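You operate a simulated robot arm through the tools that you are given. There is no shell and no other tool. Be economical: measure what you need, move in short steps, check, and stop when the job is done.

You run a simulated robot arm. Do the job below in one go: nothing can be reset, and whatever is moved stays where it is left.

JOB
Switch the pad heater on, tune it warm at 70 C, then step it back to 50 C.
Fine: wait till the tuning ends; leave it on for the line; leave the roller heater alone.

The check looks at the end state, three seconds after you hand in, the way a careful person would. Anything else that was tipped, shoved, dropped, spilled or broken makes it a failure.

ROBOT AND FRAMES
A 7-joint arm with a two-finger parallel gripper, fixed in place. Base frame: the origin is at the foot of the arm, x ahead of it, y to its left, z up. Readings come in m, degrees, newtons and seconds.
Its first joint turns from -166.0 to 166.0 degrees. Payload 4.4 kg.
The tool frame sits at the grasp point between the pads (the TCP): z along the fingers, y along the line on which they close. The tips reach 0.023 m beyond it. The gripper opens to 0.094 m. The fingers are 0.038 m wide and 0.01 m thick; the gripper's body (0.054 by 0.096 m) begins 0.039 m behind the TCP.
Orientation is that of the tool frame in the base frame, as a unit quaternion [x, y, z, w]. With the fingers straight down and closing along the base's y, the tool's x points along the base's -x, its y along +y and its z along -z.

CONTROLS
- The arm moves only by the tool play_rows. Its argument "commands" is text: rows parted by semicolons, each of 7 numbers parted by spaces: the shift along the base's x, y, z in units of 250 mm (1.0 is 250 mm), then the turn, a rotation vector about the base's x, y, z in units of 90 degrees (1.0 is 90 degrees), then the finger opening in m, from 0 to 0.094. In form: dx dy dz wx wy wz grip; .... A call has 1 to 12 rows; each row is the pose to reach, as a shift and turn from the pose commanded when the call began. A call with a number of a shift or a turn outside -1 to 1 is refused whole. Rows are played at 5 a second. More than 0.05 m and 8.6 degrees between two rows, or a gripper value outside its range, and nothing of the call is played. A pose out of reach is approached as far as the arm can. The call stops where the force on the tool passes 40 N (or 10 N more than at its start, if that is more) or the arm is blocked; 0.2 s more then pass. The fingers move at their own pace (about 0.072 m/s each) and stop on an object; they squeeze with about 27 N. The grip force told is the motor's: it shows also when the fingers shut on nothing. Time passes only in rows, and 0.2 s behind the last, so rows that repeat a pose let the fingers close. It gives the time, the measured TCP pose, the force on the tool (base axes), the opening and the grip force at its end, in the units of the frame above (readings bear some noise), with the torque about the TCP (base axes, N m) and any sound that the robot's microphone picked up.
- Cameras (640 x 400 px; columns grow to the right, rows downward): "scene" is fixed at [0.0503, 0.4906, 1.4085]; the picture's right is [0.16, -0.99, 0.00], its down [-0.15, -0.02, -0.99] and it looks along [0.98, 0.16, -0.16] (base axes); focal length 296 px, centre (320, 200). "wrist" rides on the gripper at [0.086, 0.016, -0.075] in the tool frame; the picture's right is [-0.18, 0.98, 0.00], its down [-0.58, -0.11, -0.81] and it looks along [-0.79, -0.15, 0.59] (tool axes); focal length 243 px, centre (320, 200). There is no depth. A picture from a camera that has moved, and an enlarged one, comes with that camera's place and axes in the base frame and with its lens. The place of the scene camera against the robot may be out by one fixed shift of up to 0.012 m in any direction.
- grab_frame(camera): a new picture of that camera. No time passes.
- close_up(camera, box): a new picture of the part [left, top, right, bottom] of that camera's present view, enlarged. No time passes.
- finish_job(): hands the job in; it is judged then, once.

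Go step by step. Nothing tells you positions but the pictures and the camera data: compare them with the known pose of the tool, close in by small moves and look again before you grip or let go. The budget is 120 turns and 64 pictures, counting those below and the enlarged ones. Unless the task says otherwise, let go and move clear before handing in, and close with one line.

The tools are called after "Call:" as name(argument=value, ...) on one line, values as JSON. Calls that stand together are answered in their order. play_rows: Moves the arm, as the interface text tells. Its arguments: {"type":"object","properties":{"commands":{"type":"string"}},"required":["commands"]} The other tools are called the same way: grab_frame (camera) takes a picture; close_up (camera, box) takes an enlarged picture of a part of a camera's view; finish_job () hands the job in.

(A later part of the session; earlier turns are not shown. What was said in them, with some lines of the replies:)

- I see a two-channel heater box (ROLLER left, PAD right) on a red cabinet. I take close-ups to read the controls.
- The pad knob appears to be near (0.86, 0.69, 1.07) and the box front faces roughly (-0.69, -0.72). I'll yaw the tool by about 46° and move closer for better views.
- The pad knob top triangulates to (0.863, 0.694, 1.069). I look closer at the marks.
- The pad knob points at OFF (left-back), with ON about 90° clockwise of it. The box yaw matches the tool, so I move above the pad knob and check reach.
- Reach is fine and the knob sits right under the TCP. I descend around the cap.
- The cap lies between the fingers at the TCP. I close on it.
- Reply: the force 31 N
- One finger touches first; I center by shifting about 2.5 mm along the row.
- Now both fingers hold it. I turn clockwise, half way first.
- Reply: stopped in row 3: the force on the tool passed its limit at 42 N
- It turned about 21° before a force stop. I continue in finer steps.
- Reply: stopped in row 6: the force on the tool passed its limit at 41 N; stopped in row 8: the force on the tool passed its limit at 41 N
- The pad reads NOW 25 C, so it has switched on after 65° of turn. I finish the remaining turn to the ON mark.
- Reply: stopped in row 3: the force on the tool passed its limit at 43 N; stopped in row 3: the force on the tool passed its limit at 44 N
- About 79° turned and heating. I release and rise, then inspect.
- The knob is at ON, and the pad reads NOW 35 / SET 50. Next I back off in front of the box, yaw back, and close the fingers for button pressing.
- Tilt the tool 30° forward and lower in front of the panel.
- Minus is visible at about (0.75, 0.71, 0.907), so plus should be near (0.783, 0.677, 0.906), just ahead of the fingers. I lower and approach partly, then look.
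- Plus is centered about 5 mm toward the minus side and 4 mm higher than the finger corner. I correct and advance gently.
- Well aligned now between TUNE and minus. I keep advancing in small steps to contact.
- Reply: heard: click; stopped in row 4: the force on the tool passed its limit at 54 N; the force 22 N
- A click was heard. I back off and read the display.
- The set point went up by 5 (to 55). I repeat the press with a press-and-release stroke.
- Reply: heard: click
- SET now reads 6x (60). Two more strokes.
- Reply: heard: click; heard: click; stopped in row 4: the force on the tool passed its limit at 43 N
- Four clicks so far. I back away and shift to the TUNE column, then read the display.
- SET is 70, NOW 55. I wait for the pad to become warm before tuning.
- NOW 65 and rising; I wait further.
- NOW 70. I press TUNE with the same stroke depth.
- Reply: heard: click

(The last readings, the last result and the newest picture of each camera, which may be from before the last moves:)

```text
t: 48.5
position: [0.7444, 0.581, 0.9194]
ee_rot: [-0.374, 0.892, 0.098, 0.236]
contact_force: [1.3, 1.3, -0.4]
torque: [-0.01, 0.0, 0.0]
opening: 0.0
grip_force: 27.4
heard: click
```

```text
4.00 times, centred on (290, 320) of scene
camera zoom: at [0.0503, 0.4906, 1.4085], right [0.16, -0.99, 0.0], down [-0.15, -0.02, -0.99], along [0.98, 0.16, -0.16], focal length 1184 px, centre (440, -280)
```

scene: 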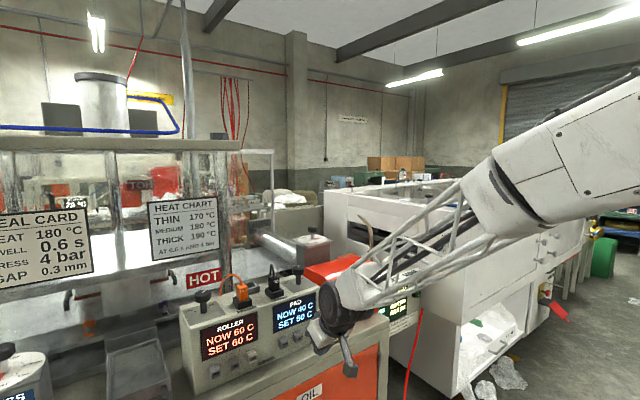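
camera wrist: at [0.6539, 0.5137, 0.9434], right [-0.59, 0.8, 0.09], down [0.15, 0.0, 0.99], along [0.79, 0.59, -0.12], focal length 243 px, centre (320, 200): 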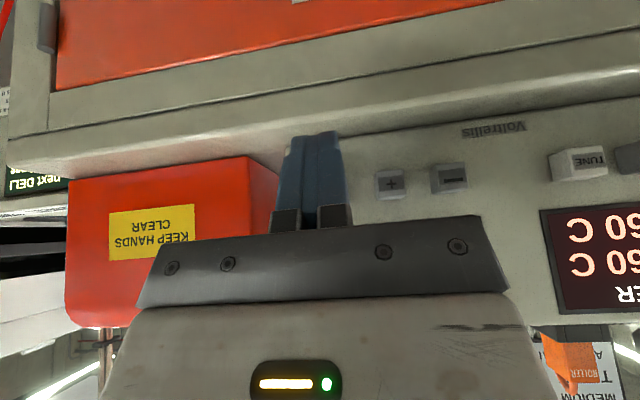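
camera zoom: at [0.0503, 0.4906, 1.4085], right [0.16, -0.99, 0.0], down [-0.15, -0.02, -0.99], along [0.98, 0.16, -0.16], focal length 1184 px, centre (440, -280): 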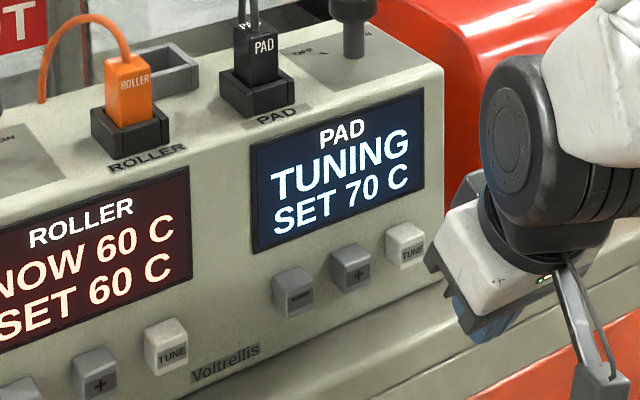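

TUNING shows with SET 70. I wait without touching anything.

Call:
play_rows(commands="0 0 0 0 0 0 0; 0 0 0 0 0 0 0; 0 0 0 0 0 0 0; 0 0 0 0 0 0 0; 0 0 0 0 0 0 0; 0 0 0 0 0 0 0; 0 0 0 0 0 0 0; 0 0 0 0 0 0 0; 0 0 0 0 0 0 0; 0 0 0 0 0 0 0; 0 0 0 0 0 0 0; 0 0 0 0 0 0 0")

Call:
play_rows(commands="0 0 0 0 0 0 0; 0 0 0 0 0 0 0; 0 0 0 0 0 0 0; 0 0 0 0 0 0 0; 0 0 0 0 0 0 0; 0 0 0 0 0 0 0; 0 0 0 0 0 0 0; 0 0 0 0 0 0 0; 0 0 0 0 0 0 0; 0 0 0 0 0 0 0; 0 0 0 0 0 0 0; 0 0 0 0 0 0 0")

Call:
play_rows(commands="0 0 0 0 0 0 0; 0 0 0 0 0 0 0; 0 0 0 0 0 0 0; 0 0 0 0 0 0 0; 0 0 0 0 0 0 0; 0 0 0 0 0 0 0; 0 0 0 0 0 0 0; 0 0 0 0 0 0 0; 0 0 0 0 0 0 0; 0 0 0 0 0 0 0; 0 0 0 0 0 0 0; 0 0 0 0 0 0 0")

Call:
play_rows(commands="0 0 0 0 0 0 0; 0 0 0 0 0 0 0; 0 0 0 0 0 0 0; 0 0 0 0 0 0 0; 0 0 0 0 0 0 0; 0 0 0 0 0 0 0; 0 0 0 0 0 0 0; 0 0 0 0 0 0 0; 0 0 0 0 0 0 0; 0 0 0 0 0 0 0; 0 0 0 0 0 0 0; 0 0 0 0 0 0 0")

Call:
close_up(camera="scene", box=[220, 270, 360, 370])

```text
t: 51.1
position: [0.7436, 0.5829, 0.9186]
ee_rot: [-0.373, 0.892, 0.098, 0.235]
contact_force: [-0.3, 0.8, -0.2]
torque: [0.01, -0.01, -0.02]
opening: 0.0
grip_force: 27.3
```

```text
t: 53.8
position: [0.745, 0.5814, 0.92]
ee_rot: [-0.373, 0.892, 0.098, 0.236]
contact_force: [-0.5, -0.3, -0.1]
torque: [0.01, -0.02, 0.02]
opening: 0.0001
grip_force: 27.3
```

```text
t: 56.4
position: [0.7433, 0.5817, 0.9206]
ee_rot: [-0.372, 0.892, 0.098, 0.236]
contact_force: [0.3, 0.3, 0.3]
torque: [0.0, 0.03, 0.0]
opening: 0.0001
grip_force: 27.0
```

```text
t: 59.0
position: [0.7447, 0.5815, 0.9196]
ee_rot: [-0.374, 0.892, 0.099, 0.236]
contact_force: [-0.8, 0.4, 0.5]
torque: [0.03, -0.02, 0.01]
opening: 0.0
grip_force: 27.2
```

```text
4.00 times, centred on (290, 320) of scene
camera zoom: at [0.0503, 0.4906, 1.4085], right [0.16, -0.99, 0.0], down [-0.15, -0.02, -0.99], along [0.98, 0.16, -0.16], focal length 1184 px, centre (440, -280)
```

zoom: 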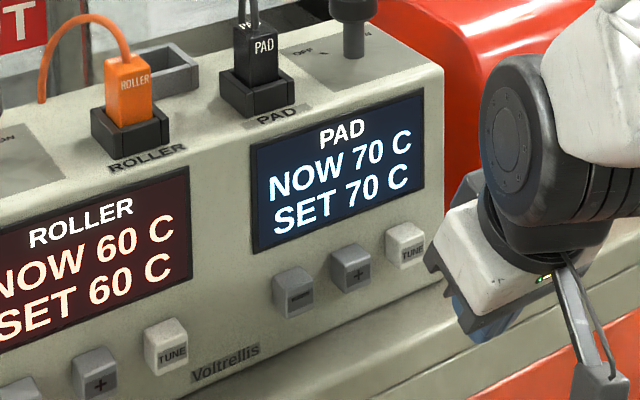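

Tuning has ended (NOW 70 / SET 70). I shift over to the minus column at the same standoff.

Call:
play_rows(commands="-0.09 0.09 0.003 0 0 0 0; -0.17 0.17 0.003 0 0 0 0; -0.251 0.246 0.003 0 0 0 0; -0.251 0.246 0.003 0 0 0 0")

Call:
grab_frame(camera="wrist")

```text
t: 60.0
position: [0.6811, 0.6433, 0.9224]
ee_rot: [-0.374, 0.892, 0.098, 0.235]
contact_force: [0.1, -0.4, 0.0]
torque: [0.0, 0.03, 0.02]
opening: 0.0
grip_force: 26.8
```

```text
24 pictures are left
camera wrist: at [0.5895, 0.574, 0.9442], right [-0.59, 0.8, 0.09], down [0.15, 0.0, 0.99], along [0.79, 0.59, -0.12], focal length 243 px, centre (320, 200)
```

wrist: 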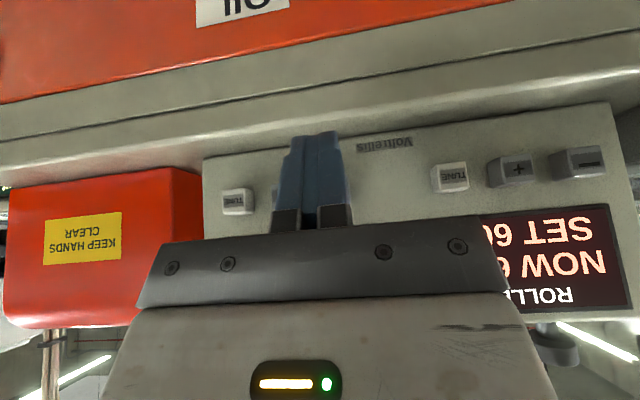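

Alignment looks right for minus. I press once and check.

Call:
play_rows(commands="0.06 0.061 0 0 0 0 0; 0.11 0.112 0 0 0 0 0; 0.14 0.142 0 0 0 0 0; 0.16 0.162 0 0 0 0 0; 0.171 0.173 0 0 0 0 0; 0.171 0.173 0 0 0 0 0; 0.14 0.142 0 0 0 0 0; 0.12 0.122 0 0 0 0 0; 0.12 0.122 0 0 0 0 0")

Call:
close_up(camera="scene", box=[220, 270, 360, 370])

Call:
grab_frame(camera="wrist")

```text
t: 62.0
position: [0.7108, 0.6732, 0.9213]
ee_rot: [-0.373, 0.892, 0.098, 0.236]
contact_force: [0.6, -0.4, -0.3]
torque: [0.01, 0.0, 0.03]
opening: 0.0
grip_force: 27.0
heard: click
```

```text
4.00 times, centred on (290, 320) of scene
camera zoom: at [0.0503, 0.4906, 1.4085], right [0.16, -0.99, 0.0], down [-0.15, -0.02, -0.99], along [0.98, 0.16, -0.16], focal length 1184 px, centre (440, -280)
```

zoom: 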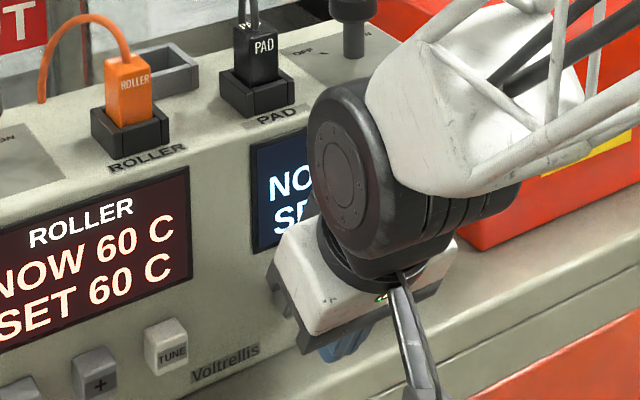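

```text
22 pictures are left
camera wrist: at [0.6201, 0.6033, 0.9432], right [-0.59, 0.8, 0.09], down [0.15, 0.0, 0.99], along [0.79, 0.59, -0.12], focal length 243 px, centre (320, 200)
```

wrist: 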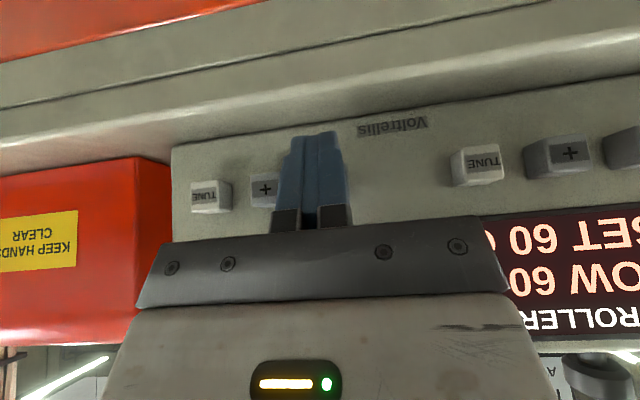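

Clicked on minus. Three more strokes follow, one per call, counting clicks.

Call:
play_rows(commands="0.03 0.031 0 0 0 0 0; 0.051 0.052 0 0 0 0 0; 0.051 0.052 0 0 0 0 0; 0.02 0.02 0 0 0 0 0; 0 0 0 0 0 0 0; 0 0 0 0 0 0 0")

Call:
play_rows(commands="0.03 0.031 0 0 0 0 0; 0.051 0.052 0 0 0 0 0; 0.051 0.052 0 0 0 0 0; 0.02 0.02 0 0 0 0 0; 0 0 0 0 0 0 0; 0 0 0 0 0 0 0")

```text
t: 63.4
position: [0.711, 0.6732, 0.9211]
ee_rot: [-0.374, 0.892, 0.099, 0.236]
contact_force: [-0.3, 0.1, 0.4]
torque: [0.03, 0.01, 0.01]
opening: 0.0003
grip_force: 27.3
heard: click
```

```text
t: 64.8
position: [0.7116, 0.674, 0.9215]
ee_rot: [-0.373, 0.892, 0.098, 0.236]
contact_force: [1.0, 0.1, 0.1]
torque: [0.04, -0.02, 0.01]
opening: 0.0
grip_force: 27.3
heard: click
```

Three clicks on minus; one more, then I retreat well clear and read.

Call:
play_rows(commands="0.03 0.031 0 0 0 0 0; 0.051 0.052 0 0 0 0 0; 0.051 0.052 0 0 0 0 0; 0.02 0.02 0 0 0 0 0; 0 0 0 0 0 0 0; -0.1 -0.1 0 0 0 0 0; -0.22 -0.22 0 0 0 0 0; -0.22 -0.4 0.03 0 0 0 0; -0.22 -0.58 0.06 0 0 0 0; -0.22 -0.74 0.1 0 0 0 0; -0.22 -0.74 0.1 0 0 0 0")

Call:
close_up(camera="scene", box=[170, 250, 340, 400])

```text
t: 67.2
position: [0.657, 0.4903, 0.9454]
ee_rot: [-0.372, 0.892, 0.098, 0.236]
contact_force: [-0.1, 0.2, -0.2]
torque: [-0.02, 0.0, 0.05]
opening: 0.0001
grip_force: 27.1
heard: click
```

```text
2.67 times, centred on (255, 325) of scene
camera zoom: at [0.0503, 0.4906, 1.4085], right [0.16, -0.99, 0.0], down [-0.15, -0.02, -0.99], along [0.98, 0.16, -0.16], focal length 789 px, centre (493, -133)
```

zoom: 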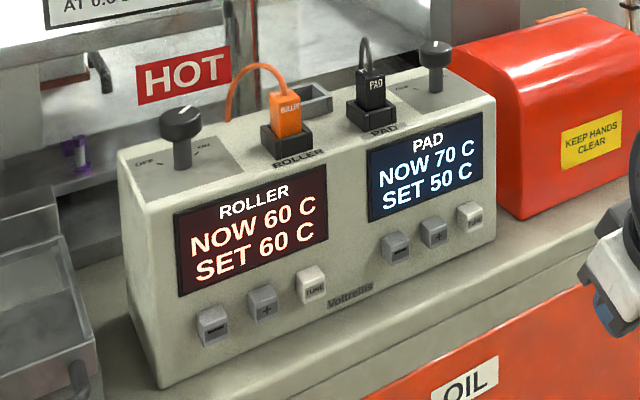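

SET is 50, pad on, roller untouched at 60. I rise clear, wait a little and check once more.

Call:
play_rows(commands="0 0 0.15 0 0 0 0.02; 0 0 0.3 0 0 0 0.04; 0 0 0.45 0 0 0 0.04; 0 0 0.6 0 0 0 0.04; 0 0 0.75 0 0 0 0.04; 0 0 0.75 0 0 0 0.04; 0 0 0.75 0 0 0 0.04; 0 0 0.75 0 0 0 0.04; 0 0 0.75 0 0 0 0.04; 0 0 0.75 0 0 0 0.04; 0 0 0.75 0 0 0 0.04; 0 0 0.75 0 0 0 0.04")

Call:
play_rows(commands="0 0 0 0 0 0 0.04; 0 0 0 0 0 0 0.04; 0 0 0 0 0 0 0.04; 0 0 0 0 0 0 0.04; 0 0 0 0 0 0 0.04; 0 0 0 0 0 0 0.04; 0 0 0 0 0 0 0.04; 0 0 0 0 0 0 0.04; 0 0 0 0 0 0 0.04; 0 0 0 0 0 0 0.04; 0 0 0 0 0 0 0.04; 0 0 0 0 0 0 0.04")

Call:
grab_frame(camera="scene")

Call:
close_up(camera="scene", box=[170, 250, 340, 400])

```text
t: 69.8
position: [0.6576, 0.49, 1.1337]
ee_rot: [-0.373, 0.892, 0.097, 0.236]
contact_force: [0.4, 0.4, -0.4]
torque: [-0.01, 0.03, -0.02]
opening: 0.04
grip_force: 0.0
```

```text
t: 72.3
position: [0.6585, 0.4875, 1.1304]
ee_rot: [-0.373, 0.892, 0.098, 0.236]
contact_force: [-0.5, 0.3, 1.1]
torque: [0.03, 0.02, 0.0]
opening: 0.04
grip_force: 0.2
```

```text
20 pictures are left
```

scene: 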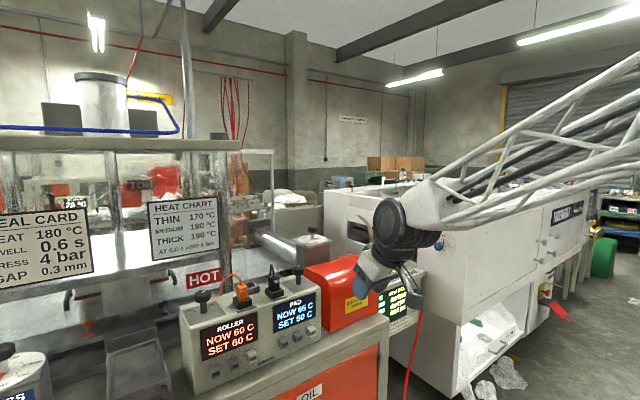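

```text
2.67 times, centred on (255, 325) of scene
camera zoom: at [0.0503, 0.4906, 1.4085], right [0.16, -0.99, 0.0], down [-0.15, -0.02, -0.99], along [0.98, 0.16, -0.16], focal length 789 px, centre (493, -133)
```

zoom: 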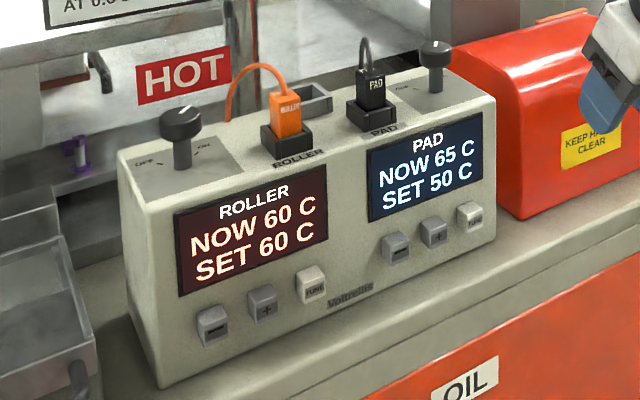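

The pad is on and cooling to its 50 C set point (NOW 65), the roller is untouched at 60 C, and the arm is clear. I hand in.

Call:
finish_job()

```text
The job is handed in.
```

The pad heater is on, was tuned at 70 C until the tuning ended, and is set back to 50 C (reading 65 C and still cooling at hand-in); the roller heater was left alone at 60 C.
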